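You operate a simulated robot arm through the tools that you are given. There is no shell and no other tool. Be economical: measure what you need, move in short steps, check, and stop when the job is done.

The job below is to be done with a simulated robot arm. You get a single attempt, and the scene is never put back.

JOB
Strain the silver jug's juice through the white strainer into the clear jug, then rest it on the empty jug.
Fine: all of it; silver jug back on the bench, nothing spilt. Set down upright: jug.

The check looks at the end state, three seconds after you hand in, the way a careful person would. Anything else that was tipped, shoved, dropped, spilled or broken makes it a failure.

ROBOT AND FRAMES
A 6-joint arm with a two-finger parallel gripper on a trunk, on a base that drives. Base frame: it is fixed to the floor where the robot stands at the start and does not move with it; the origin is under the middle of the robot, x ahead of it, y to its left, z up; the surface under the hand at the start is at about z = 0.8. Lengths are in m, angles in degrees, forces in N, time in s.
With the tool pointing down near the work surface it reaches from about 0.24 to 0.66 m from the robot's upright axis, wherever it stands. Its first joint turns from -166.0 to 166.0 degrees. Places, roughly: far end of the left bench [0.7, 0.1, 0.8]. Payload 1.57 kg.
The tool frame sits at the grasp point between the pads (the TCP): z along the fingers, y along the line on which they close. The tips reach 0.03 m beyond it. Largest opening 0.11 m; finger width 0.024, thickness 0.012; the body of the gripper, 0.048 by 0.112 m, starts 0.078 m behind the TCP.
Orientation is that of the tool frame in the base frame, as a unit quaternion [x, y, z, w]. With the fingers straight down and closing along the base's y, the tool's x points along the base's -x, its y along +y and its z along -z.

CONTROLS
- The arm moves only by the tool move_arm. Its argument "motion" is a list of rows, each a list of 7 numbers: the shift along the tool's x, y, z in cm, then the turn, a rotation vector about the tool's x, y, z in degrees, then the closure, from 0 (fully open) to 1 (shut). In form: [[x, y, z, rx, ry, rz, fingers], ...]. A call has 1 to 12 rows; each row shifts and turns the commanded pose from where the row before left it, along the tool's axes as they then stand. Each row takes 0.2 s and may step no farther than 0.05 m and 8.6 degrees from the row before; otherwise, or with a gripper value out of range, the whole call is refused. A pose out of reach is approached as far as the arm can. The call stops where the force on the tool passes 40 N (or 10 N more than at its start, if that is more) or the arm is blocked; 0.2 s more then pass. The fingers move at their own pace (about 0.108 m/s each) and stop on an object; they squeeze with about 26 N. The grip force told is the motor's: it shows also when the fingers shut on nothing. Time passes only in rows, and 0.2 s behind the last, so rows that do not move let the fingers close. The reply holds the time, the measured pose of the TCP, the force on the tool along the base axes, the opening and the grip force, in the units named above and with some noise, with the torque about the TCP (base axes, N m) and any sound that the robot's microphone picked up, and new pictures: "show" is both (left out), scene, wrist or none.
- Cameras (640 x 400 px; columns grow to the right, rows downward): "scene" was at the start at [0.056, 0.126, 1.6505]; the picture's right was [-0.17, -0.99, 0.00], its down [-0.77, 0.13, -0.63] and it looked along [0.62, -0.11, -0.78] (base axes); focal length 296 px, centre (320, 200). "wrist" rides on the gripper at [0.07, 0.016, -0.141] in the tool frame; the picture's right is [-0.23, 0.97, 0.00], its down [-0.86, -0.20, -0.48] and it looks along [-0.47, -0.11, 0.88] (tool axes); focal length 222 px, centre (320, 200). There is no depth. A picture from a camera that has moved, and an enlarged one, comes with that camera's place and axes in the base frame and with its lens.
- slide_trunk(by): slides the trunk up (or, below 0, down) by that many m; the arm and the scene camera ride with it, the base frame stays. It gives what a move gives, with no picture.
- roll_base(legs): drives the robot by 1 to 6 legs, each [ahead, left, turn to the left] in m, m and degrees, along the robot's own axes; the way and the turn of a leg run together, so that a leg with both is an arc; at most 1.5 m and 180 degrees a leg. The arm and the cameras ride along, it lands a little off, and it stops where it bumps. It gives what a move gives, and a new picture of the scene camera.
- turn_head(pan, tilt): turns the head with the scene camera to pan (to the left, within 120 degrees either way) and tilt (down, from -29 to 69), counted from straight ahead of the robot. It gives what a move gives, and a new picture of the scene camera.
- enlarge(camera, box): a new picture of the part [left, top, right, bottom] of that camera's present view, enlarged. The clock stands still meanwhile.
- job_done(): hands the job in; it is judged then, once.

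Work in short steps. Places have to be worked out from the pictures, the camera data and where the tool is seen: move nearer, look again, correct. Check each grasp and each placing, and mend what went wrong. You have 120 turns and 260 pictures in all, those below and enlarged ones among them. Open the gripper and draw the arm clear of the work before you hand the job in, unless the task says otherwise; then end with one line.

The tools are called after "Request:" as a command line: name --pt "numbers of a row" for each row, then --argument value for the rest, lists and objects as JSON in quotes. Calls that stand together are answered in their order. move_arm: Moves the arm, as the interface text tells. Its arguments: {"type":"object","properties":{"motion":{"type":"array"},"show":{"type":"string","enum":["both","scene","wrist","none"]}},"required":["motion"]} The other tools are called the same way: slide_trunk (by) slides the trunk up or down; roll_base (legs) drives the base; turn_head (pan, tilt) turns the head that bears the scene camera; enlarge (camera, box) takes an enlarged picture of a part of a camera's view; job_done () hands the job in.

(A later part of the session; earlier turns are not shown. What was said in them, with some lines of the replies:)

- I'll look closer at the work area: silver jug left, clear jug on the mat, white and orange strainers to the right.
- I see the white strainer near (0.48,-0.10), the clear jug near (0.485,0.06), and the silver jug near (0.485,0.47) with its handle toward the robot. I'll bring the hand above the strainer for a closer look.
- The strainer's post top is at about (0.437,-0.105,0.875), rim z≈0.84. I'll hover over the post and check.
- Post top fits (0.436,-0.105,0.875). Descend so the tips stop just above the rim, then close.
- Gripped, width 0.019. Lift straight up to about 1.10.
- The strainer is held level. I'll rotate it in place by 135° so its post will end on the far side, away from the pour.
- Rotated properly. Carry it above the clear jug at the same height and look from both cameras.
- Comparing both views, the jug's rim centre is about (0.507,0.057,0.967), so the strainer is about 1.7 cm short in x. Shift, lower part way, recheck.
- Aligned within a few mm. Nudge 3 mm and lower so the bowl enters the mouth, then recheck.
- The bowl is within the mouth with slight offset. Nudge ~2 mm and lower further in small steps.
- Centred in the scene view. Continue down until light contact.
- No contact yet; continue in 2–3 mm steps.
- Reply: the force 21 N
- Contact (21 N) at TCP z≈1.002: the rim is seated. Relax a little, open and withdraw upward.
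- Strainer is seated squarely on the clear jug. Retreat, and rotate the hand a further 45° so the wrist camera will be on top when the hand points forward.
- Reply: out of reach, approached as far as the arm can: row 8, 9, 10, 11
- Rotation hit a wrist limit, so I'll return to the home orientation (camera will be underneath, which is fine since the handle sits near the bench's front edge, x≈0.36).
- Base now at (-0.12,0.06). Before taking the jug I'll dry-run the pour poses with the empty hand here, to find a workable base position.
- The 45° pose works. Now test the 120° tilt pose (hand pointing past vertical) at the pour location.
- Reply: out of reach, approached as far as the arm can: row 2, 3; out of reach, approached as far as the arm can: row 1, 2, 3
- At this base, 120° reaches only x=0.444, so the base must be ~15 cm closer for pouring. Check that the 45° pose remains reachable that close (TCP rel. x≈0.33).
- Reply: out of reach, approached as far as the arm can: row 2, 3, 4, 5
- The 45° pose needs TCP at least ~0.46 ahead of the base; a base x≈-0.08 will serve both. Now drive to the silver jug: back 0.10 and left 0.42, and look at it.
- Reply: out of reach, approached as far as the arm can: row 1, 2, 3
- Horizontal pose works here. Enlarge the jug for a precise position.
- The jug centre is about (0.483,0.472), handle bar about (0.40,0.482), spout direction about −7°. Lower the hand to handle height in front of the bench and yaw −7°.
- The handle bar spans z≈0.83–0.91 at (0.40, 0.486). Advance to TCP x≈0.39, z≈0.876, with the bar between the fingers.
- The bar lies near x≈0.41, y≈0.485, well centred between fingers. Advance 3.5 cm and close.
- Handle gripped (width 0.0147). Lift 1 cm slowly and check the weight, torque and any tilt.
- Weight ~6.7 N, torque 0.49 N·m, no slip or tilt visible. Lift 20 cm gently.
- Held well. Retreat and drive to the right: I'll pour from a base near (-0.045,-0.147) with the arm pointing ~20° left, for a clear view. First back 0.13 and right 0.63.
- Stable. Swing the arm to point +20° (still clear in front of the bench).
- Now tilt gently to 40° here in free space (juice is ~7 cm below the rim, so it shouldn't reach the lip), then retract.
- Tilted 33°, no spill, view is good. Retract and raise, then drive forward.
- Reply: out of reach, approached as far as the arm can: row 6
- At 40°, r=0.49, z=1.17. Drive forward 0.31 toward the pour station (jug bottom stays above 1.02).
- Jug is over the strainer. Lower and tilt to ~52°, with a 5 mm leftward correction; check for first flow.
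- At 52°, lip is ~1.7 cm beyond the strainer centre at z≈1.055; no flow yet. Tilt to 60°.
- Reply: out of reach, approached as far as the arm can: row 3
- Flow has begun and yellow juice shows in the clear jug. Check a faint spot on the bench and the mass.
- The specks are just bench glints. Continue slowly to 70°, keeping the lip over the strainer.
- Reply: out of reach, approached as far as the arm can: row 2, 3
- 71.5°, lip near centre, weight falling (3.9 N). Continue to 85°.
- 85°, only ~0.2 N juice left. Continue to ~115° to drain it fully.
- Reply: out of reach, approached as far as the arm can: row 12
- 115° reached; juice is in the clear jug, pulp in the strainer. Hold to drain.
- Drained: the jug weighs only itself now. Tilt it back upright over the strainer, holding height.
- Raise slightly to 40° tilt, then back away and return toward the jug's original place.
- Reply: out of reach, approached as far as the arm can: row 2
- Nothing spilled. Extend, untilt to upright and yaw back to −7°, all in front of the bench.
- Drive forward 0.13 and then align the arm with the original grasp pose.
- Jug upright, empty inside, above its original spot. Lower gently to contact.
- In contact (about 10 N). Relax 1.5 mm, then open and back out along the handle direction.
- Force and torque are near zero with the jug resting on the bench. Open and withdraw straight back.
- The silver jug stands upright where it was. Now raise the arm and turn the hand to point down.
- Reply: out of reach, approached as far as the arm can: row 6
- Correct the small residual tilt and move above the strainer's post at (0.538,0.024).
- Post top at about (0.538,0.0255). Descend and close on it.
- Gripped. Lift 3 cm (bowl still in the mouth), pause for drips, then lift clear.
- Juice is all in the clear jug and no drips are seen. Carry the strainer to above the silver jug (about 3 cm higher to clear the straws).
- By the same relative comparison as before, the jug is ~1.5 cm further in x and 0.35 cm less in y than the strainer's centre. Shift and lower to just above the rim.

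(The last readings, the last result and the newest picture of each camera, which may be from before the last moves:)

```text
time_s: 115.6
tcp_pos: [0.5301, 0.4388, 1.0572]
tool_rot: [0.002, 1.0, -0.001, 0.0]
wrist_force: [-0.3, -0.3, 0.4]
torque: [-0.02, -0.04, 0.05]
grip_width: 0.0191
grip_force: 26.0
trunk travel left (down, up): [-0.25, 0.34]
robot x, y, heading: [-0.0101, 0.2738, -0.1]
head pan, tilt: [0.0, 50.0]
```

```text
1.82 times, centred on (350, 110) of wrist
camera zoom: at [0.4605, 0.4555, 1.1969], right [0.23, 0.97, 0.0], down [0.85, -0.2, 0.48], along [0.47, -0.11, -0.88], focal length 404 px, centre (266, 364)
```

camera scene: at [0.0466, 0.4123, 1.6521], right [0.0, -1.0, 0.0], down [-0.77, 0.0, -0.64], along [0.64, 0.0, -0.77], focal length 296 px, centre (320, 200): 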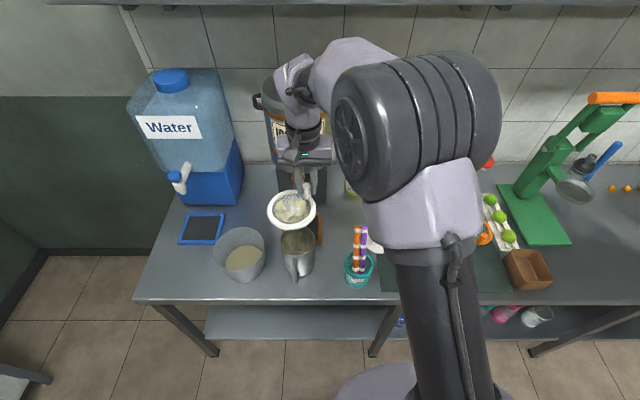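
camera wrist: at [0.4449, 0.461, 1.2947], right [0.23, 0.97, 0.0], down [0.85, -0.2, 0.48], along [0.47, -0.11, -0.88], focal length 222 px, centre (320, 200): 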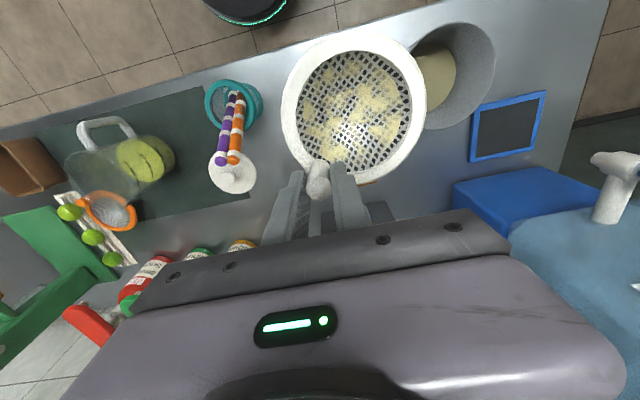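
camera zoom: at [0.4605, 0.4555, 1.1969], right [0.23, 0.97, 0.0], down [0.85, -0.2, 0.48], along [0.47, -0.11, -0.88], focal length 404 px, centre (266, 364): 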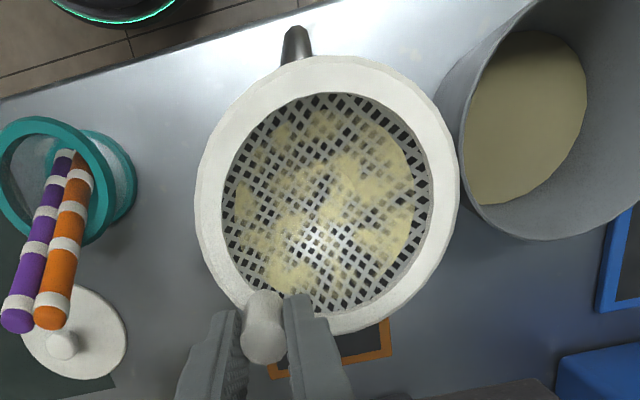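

Now aligned within ~2 mm. Continue lowering with a check.

Request:
move_arm --pt "-0.1 0.15 1.5 0 0 0 1" --pt "0 0 1.5 0 0 0 1" --pt "0 0 0.8 0 0 0 1" --pt "0 0 0 0 0 0 1" --show "none"

Request:
enlarge --camera "scene" --box '[250, 190, 340, 280]'

Request:
enlarge --camera "wrist" --box '[240, 0, 460, 220]'

```text
time_s: 116.6
tcp_pos: [0.5306, 0.4393, 1.0187]
tool_rot: [0.002, 1.0, 0.001, 0.001]
wrist_force: [-0.5, 0.4, -0.9]
torque: [0.01, -0.03, 0.01]
grip_width: 0.0188
grip_force: 25.8
trunk travel left (down, up): [-0.25, 0.34]
robot x, y, heading: [-0.0106, 0.2717, -0.3]
head pan, tilt: [0.0, 50.0]
```

```text
4.44 times, centred on (295, 235) of scene
camera zoom: at [0.0466, 0.4111, 1.6522], right [0.0, -1.0, 0.0], down [-0.77, 0.0, -0.64], along [0.64, 0.0, -0.77], focal length 1315 px, centre (431, 44)
```

zoom: 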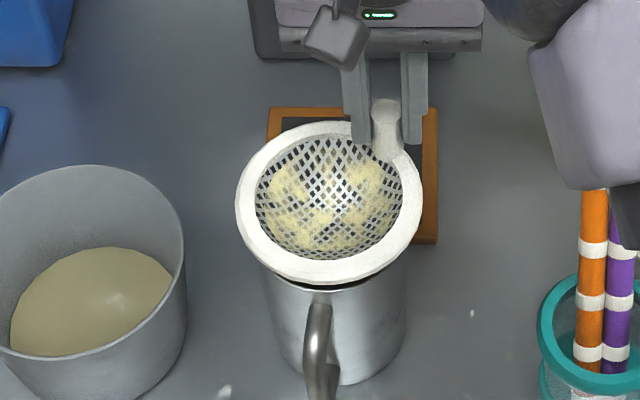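

```text
1.82 times, centred on (350, 110) of wrist
camera zoom: at [0.4615, 0.4562, 1.1593], right [0.23, 0.97, 0.0], down [0.85, -0.2, 0.48], along [0.47, -0.11, -0.88], focal length 404 px, centre (266, 364)
```

zoom: 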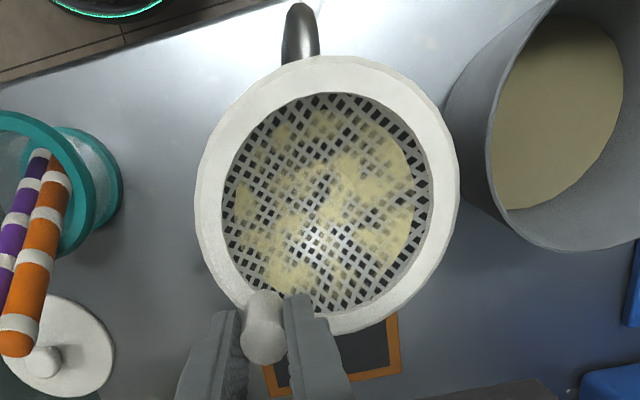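

Well centred. Lower until contact in small steps.

Request:
move_arm --pt "0 -0.1 0.5 0 0 0 1" --pt "0 0 0.5 0 0 0 1" --pt "0 0 0.4 0 0 0 1" --pt "0 0 0 0 0 0 1" --show "none"

Request:
enlarge --camera "scene" --box '[250, 190, 340, 280]'

```text
time_s: 117.6
tcp_pos: [0.5291, 0.4378, 1.003]
tool_rot: [0.002, 1.0, 0.0, 0.001]
wrist_force: [0.1, 0.1, -1.0]
torque: [-0.08, -0.01, 0.0]
grip_width: 0.0189
grip_force: 26.0
trunk travel left (down, up): [-0.25, 0.34]
robot x, y, heading: [-0.0096, 0.2729, 0.3]
head pan, tilt: [0.0, 50.0]
```

```text
4.44 times, centred on (295, 235) of scene
camera zoom: at [0.0467, 0.4111, 1.6522], right [0.0, -1.0, 0.0], down [-0.77, 0.0, -0.64], along [0.64, 0.0, -0.77], focal length 1315 px, centre (431, 44)
```

zoom: 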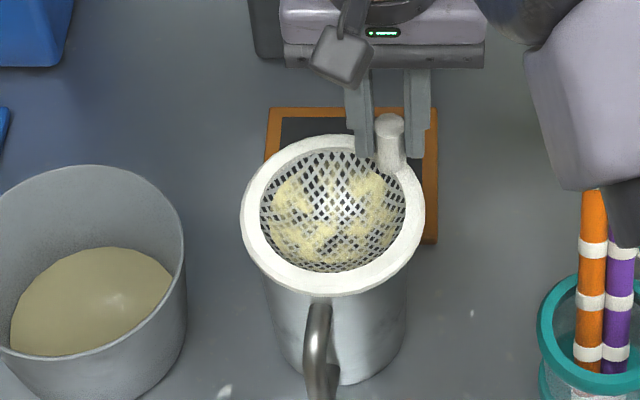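

Request:
move_arm --pt "0 0.15 0.3 0 0 0 1" --pt "0 0 0.25 0 0 0 1" --pt "0 0 0.2 0 0 0 1" --pt "0 0 0 0 0 0 1" --show "none"

Request:
enlarge --camera "scene" --box '[250, 190, 340, 280]'

```text
time_s: 118.6
tcp_pos: [0.5303, 0.4401, 0.9962]
tool_rot: [0.002, 1.0, 0.0, 0.001]
wrist_force: [-0.4, -0.7, 0.1]
torque: [-0.01, -0.01, 0.0]
grip_width: 0.019
grip_force: 26.3
trunk travel left (down, up): [-0.25, 0.34]
robot x, y, heading: [-0.0129, 0.2712, -0.1]
head pan, tilt: [0.0, 50.0]
```

```text
4.44 times, centred on (295, 235) of scene
camera zoom: at [0.0467, 0.4111, 1.6522], right [0.0, -1.0, 0.0], down [-0.77, 0.0, -0.64], along [0.64, 0.0, -0.77], focal length 1315 px, centre (431, 44)
```

zoom: 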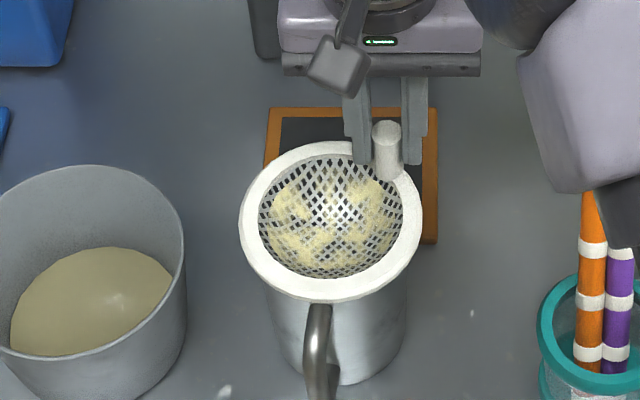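

Request:
move_arm --pt "0 0 0.2 0 0 0 1" --pt "0 0 0.2 0 0 0 1" --pt "0 0 0 0 0 0 1" --show "none"

Request:
enlarge --camera "scene" --box '[250, 190, 340, 280]'

```text
time_s: 119.4
tcp_pos: [0.5302, 0.4401, 0.9947]
tool_rot: [0.002, 1.0, 0.0, 0.002]
wrist_force: [1.0, 0.4, 15.4]
torque: [-0.02, -0.06, 0.01]
grip_width: 0.0187
grip_force: 25.8
trunk travel left (down, up): [-0.25, 0.34]
robot x, y, heading: [-0.0125, 0.2711, 0.1]
head pan, tilt: [0.0, 50.0]
```

```text
4.44 times, centred on (295, 235) of scene
camera zoom: at [0.0453, 0.4106, 1.6524], right [0.0, -1.0, 0.0], down [-0.77, 0.0, -0.64], along [0.64, 0.0, -0.77], focal length 1315 px, centre (431, 44)
```

zoom: 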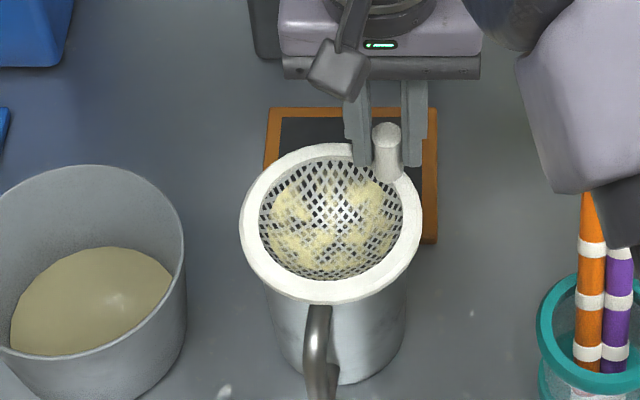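

Seated contact (15 N) at rim height with the strainer level. Relax, open, withdraw upward.

Request:
move_arm --pt "0 0 -0.25 0 0 0 1" --pt "0 0 0 0 0 0 0.75" --pt "0 0 0 0 0 0 0.6" --pt "0 0 -1 0 0 0 0.6" --pt "0 0 -4 0 0 0 0.6" --pt "0 0 -4 0 0 0 0.6" --pt "0 0 -4 0 0 0 0.6"

Request:
enlarge --camera "scene" --box '[250, 190, 340, 280]'

Request:
enlarge --camera "wrist" --box '[220, 60, 420, 200]'

```text
time_s: 121.0
tcp_pos: [0.5285, 0.4405, 1.1247]
tool_rot: [0.002, 1.0, 0.0, 0.0]
wrist_force: [0.1, 0.9, 0.6]
torque: [0.01, -0.01, 0.0]
grip_width: 0.0441
grip_force: 0.0
trunk travel left (down, up): [-0.25, 0.34]
robot x, y, heading: [-0.0106, 0.2703, -0.0]
head pan, tilt: [0.0, 50.0]
camera scene: at [0.046, 0.4109, 1.6523], right [0.0, -1.0, 0.0], down [-0.77, 0.0, -0.64], along [0.64, 0.0, -0.77], focal length 296 px, centre (320, 200)
camera wrist: at [0.4608, 0.4574, 1.2659], right [0.23, 0.97, 0.0], down [0.85, -0.2, 0.48], along [0.47, -0.11, -0.88], focal length 222 px, centre (320, 200)
```

scene: 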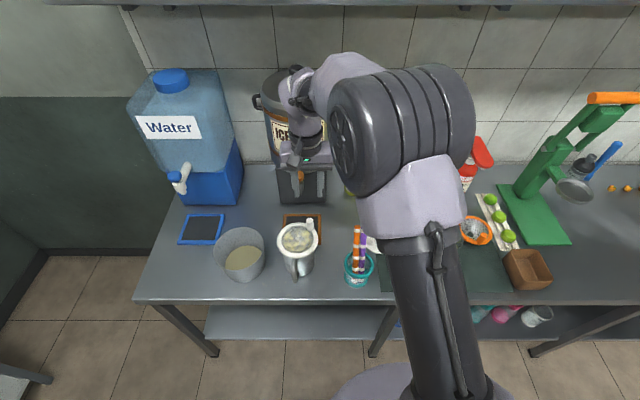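
wrist: 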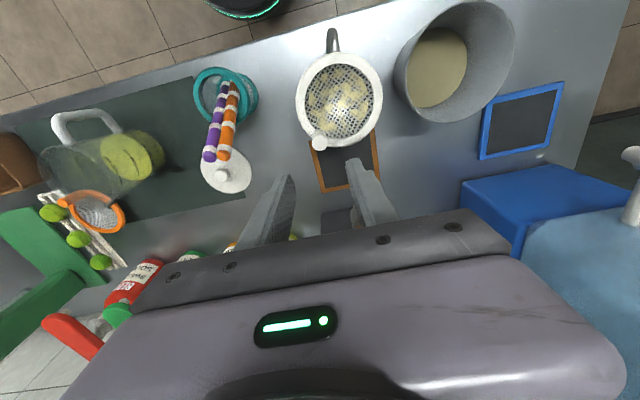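

```text
4.44 times, centred on (295, 235) of scene
camera zoom: at [0.046, 0.4109, 1.6523], right [0.0, -1.0, 0.0], down [-0.77, 0.0, -0.64], along [0.64, 0.0, -0.77], focal length 1315 px, centre (431, 44)
```

zoom: 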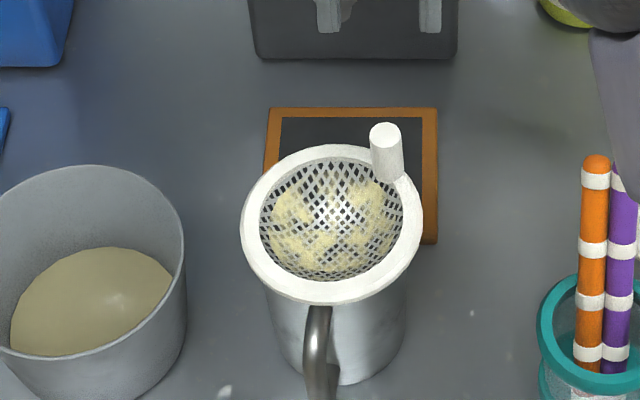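

```text
2.86 times, centred on (320, 130) of wrist
camera zoom: at [0.4608, 0.4574, 1.2659], right [0.23, 0.97, 0.0], down [0.85, -0.2, 0.48], along [0.47, -0.11, -0.88], focal length 635 px, centre (320, 400)
```

zoom: 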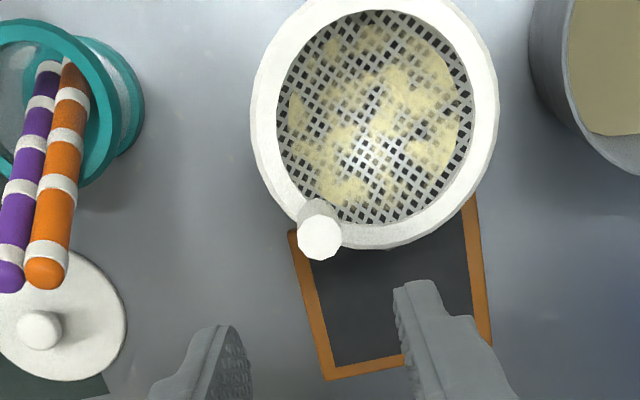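

The strainer sits level on the silver jug. Draw the arm up and back the robot off, then check the whole bench.

Request:
move_arm --pt "0 0 -4 0 0 0 0.3" --pt "0 0 -4 0 0 0 0.3" --pt "3 0 0 0 0 0 0.3" --pt "3 0 0 0 0 0 0.3" --show "none"

Request:
roll_base --legs '[[-0.3, 0, 0]]'

Request:
turn_head --pan -15 --tilt 45

Request:
enlarge --camera "wrist" --box '[0, 0, 640, 230]'

```text
time_s: 122.0
tcp_pos: [0.4685, 0.4402, 1.2048]
tool_rot: [0.002, 1.0, 0.0, 0.001]
wrist_force: [0.0, -0.3, 0.0]
torque: [-0.02, -0.03, -0.02]
grip_width: 0.077
grip_force: 0.0
trunk travel left (down, up): [-0.25, 0.34]
robot x, y, heading: [-0.0092, 0.2716, -0.0]
head pan, tilt: [0.0, 50.0]
```

```text
time_s: 124.0
tcp_pos: [0.1695, 0.4391, 1.2053]
tool_rot: [0.003, 1.0, 0.0, 0.001]
wrist_force: [-0.9, -0.4, 0.2]
torque: [0.03, -0.01, -0.03]
grip_width: 0.0772
grip_force: 0.1
trunk travel left (down, up): [-0.25, 0.34]
robot x, y, heading: [-0.3148, 0.2725, -0.1]
head pan, tilt: [0.0, 50.0]
camera scene: at [-0.2545, 0.4114, 1.6522], right [0.0, -1.0, 0.0], down [-0.77, 0.0, -0.64], along [0.64, 0.0, -0.77], focal length 296 px, centre (320, 200)
```

scene: 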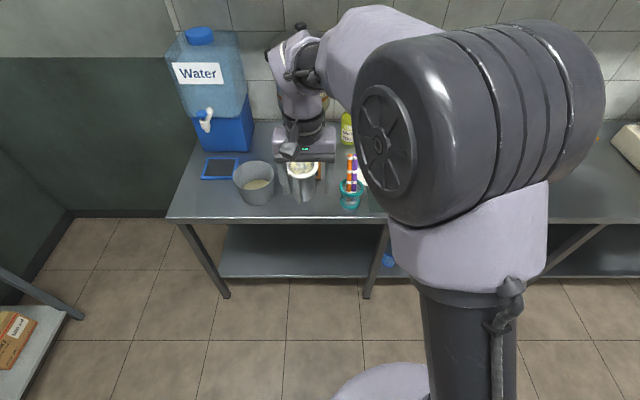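

```text
time_s: 124.8
tcp_pos: [0.1694, 0.44, 1.2043]
tool_rot: [0.002, 1.0, 0.0, 0.001]
wrist_force: [0.0, -0.8, -0.2]
torque: [0.01, -0.06, 0.0]
grip_width: 0.0771
grip_force: 0.2
trunk travel left (down, up): [-0.25, 0.34]
robot x, y, heading: [-0.3143, 0.2725, 0.1]
head pan, tilt: [-15.0, 45.0]
camera scene: at [-0.252, 0.3903, 1.6591], right [-0.26, -0.97, 0.0], down [-0.68, 0.18, -0.71], along [0.68, -0.18, -0.71], focal length 296 px, centre (320, 200)
```

scene: 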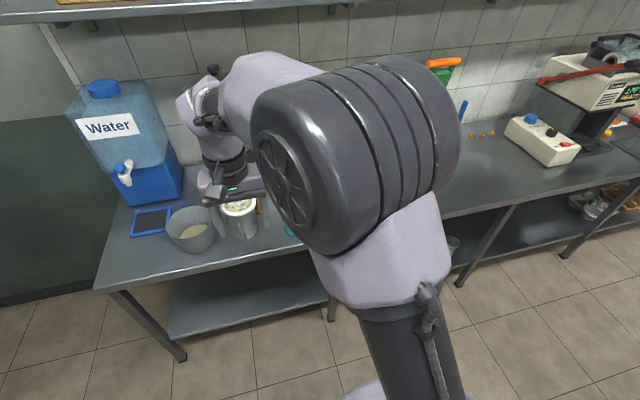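

```text
1.00 times, centred on (320, 115) of wrist (not enlarged: the box is as wide or as high as the picture)
camera zoom: at [0.1009, 0.4566, 1.3458], right [0.23, 0.97, 0.0], down [0.85, -0.2, 0.48], along [0.47, -0.11, -0.88], focal length 222 px, centre (320, 285)
```

zoom: 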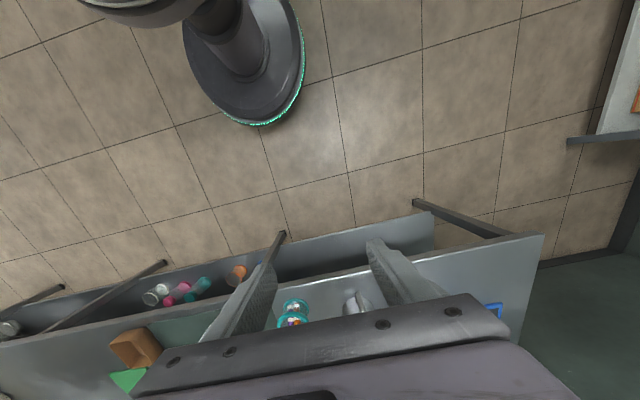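

Arm blocks the clear-jug view; slide the robot left a little for a final check.

Request:
roll_base --legs '[[0, -0.4, 0]]'

Request:
turn_head --pan 15 --tilt 45

Request:
enlarge --camera "scene" --box '[130, 100, 420, 280]'

```text
time_s: 127.3
tcp_pos: [0.1683, 0.038, 1.205]
tool_rot: [0.001, 1.0, 0.0, 0.001]
wrist_force: [0.5, -0.5, 0.6]
torque: [0.05, -0.05, 0.0]
grip_width: 0.0771
grip_force: 0.0
trunk travel left (down, up): [-0.25, 0.34]
robot x, y, heading: [-0.3178, -0.1301, 0.1]
head pan, tilt: [-15.0, 45.0]
camera scene: at [-0.2526, -0.0119, 1.6592], right [-0.26, -0.97, 0.0], down [-0.68, 0.18, -0.71], along [0.68, -0.18, -0.71], focal length 296 px, centre (320, 200)
```

scene: 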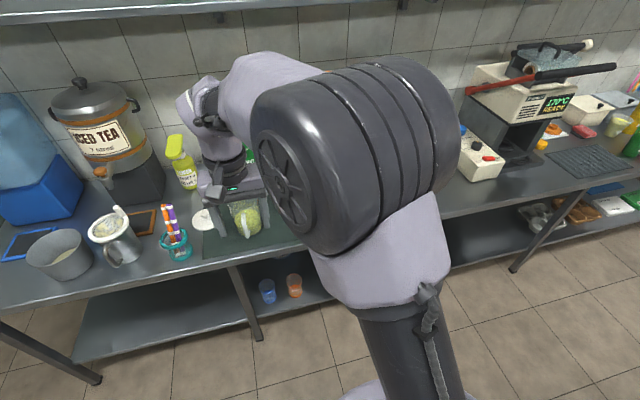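

```text
time_s: 128.2
tcp_pos: [0.1684, 0.0393, 1.2049]
tool_rot: [0.002, 1.0, 0.0, 0.001]
wrist_force: [-0.2, 0.0, -0.5]
torque: [0.01, 0.02, 0.04]
grip_width: 0.077
grip_force: 0.2
trunk travel left (down, up): [-0.25, 0.34]
robot x, y, heading: [-0.3157, -0.1256, 0.1]
head pan, tilt: [15.0, 45.0]
camera scene: at [-0.2526, 0.0309, 1.6591], right [0.26, -0.97, 0.0], down [-0.68, -0.18, -0.71], along [0.68, 0.18, -0.71], focal length 296 px, centre (320, 200)
```

scene: 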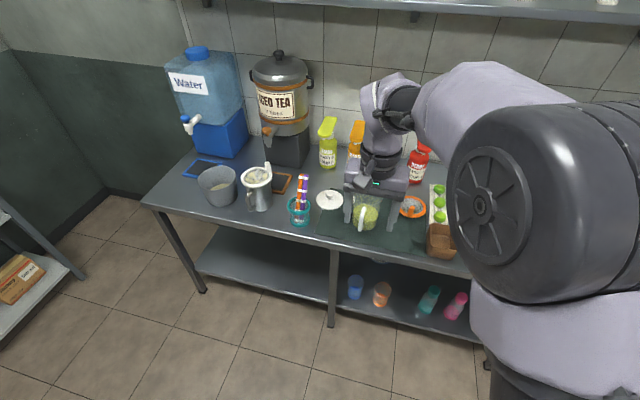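

```text
2.21 times, centred on (275, 190) of scene
camera zoom: at [-0.2526, 0.0309, 1.6591], right [0.26, -0.97, 0.0], down [-0.68, -0.18, -0.71], along [0.68, 0.18, -0.71], focal length 653 px, centre (419, 222)
```

zoom: 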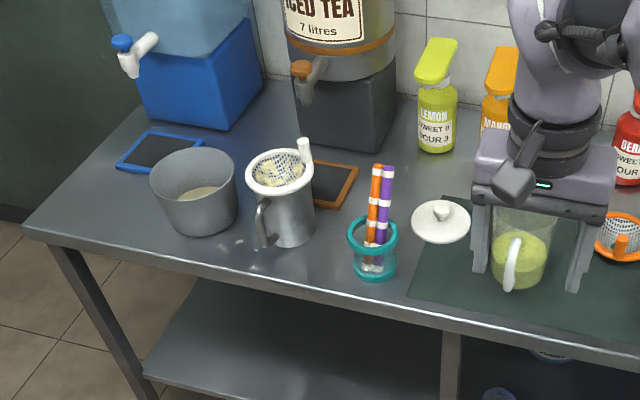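

Everything is in place: juice in the clear jug, strainer level on the upright silver jug, bench dry, arm clear and open.

Request:
job_done

```text
The job is handed in.
```

I strained all the juice from the silver jug through the white strainer into the clear jug. The silver jug is back upright on the bench with the strainer resting on it, and I saw no spills. The job is handed in.
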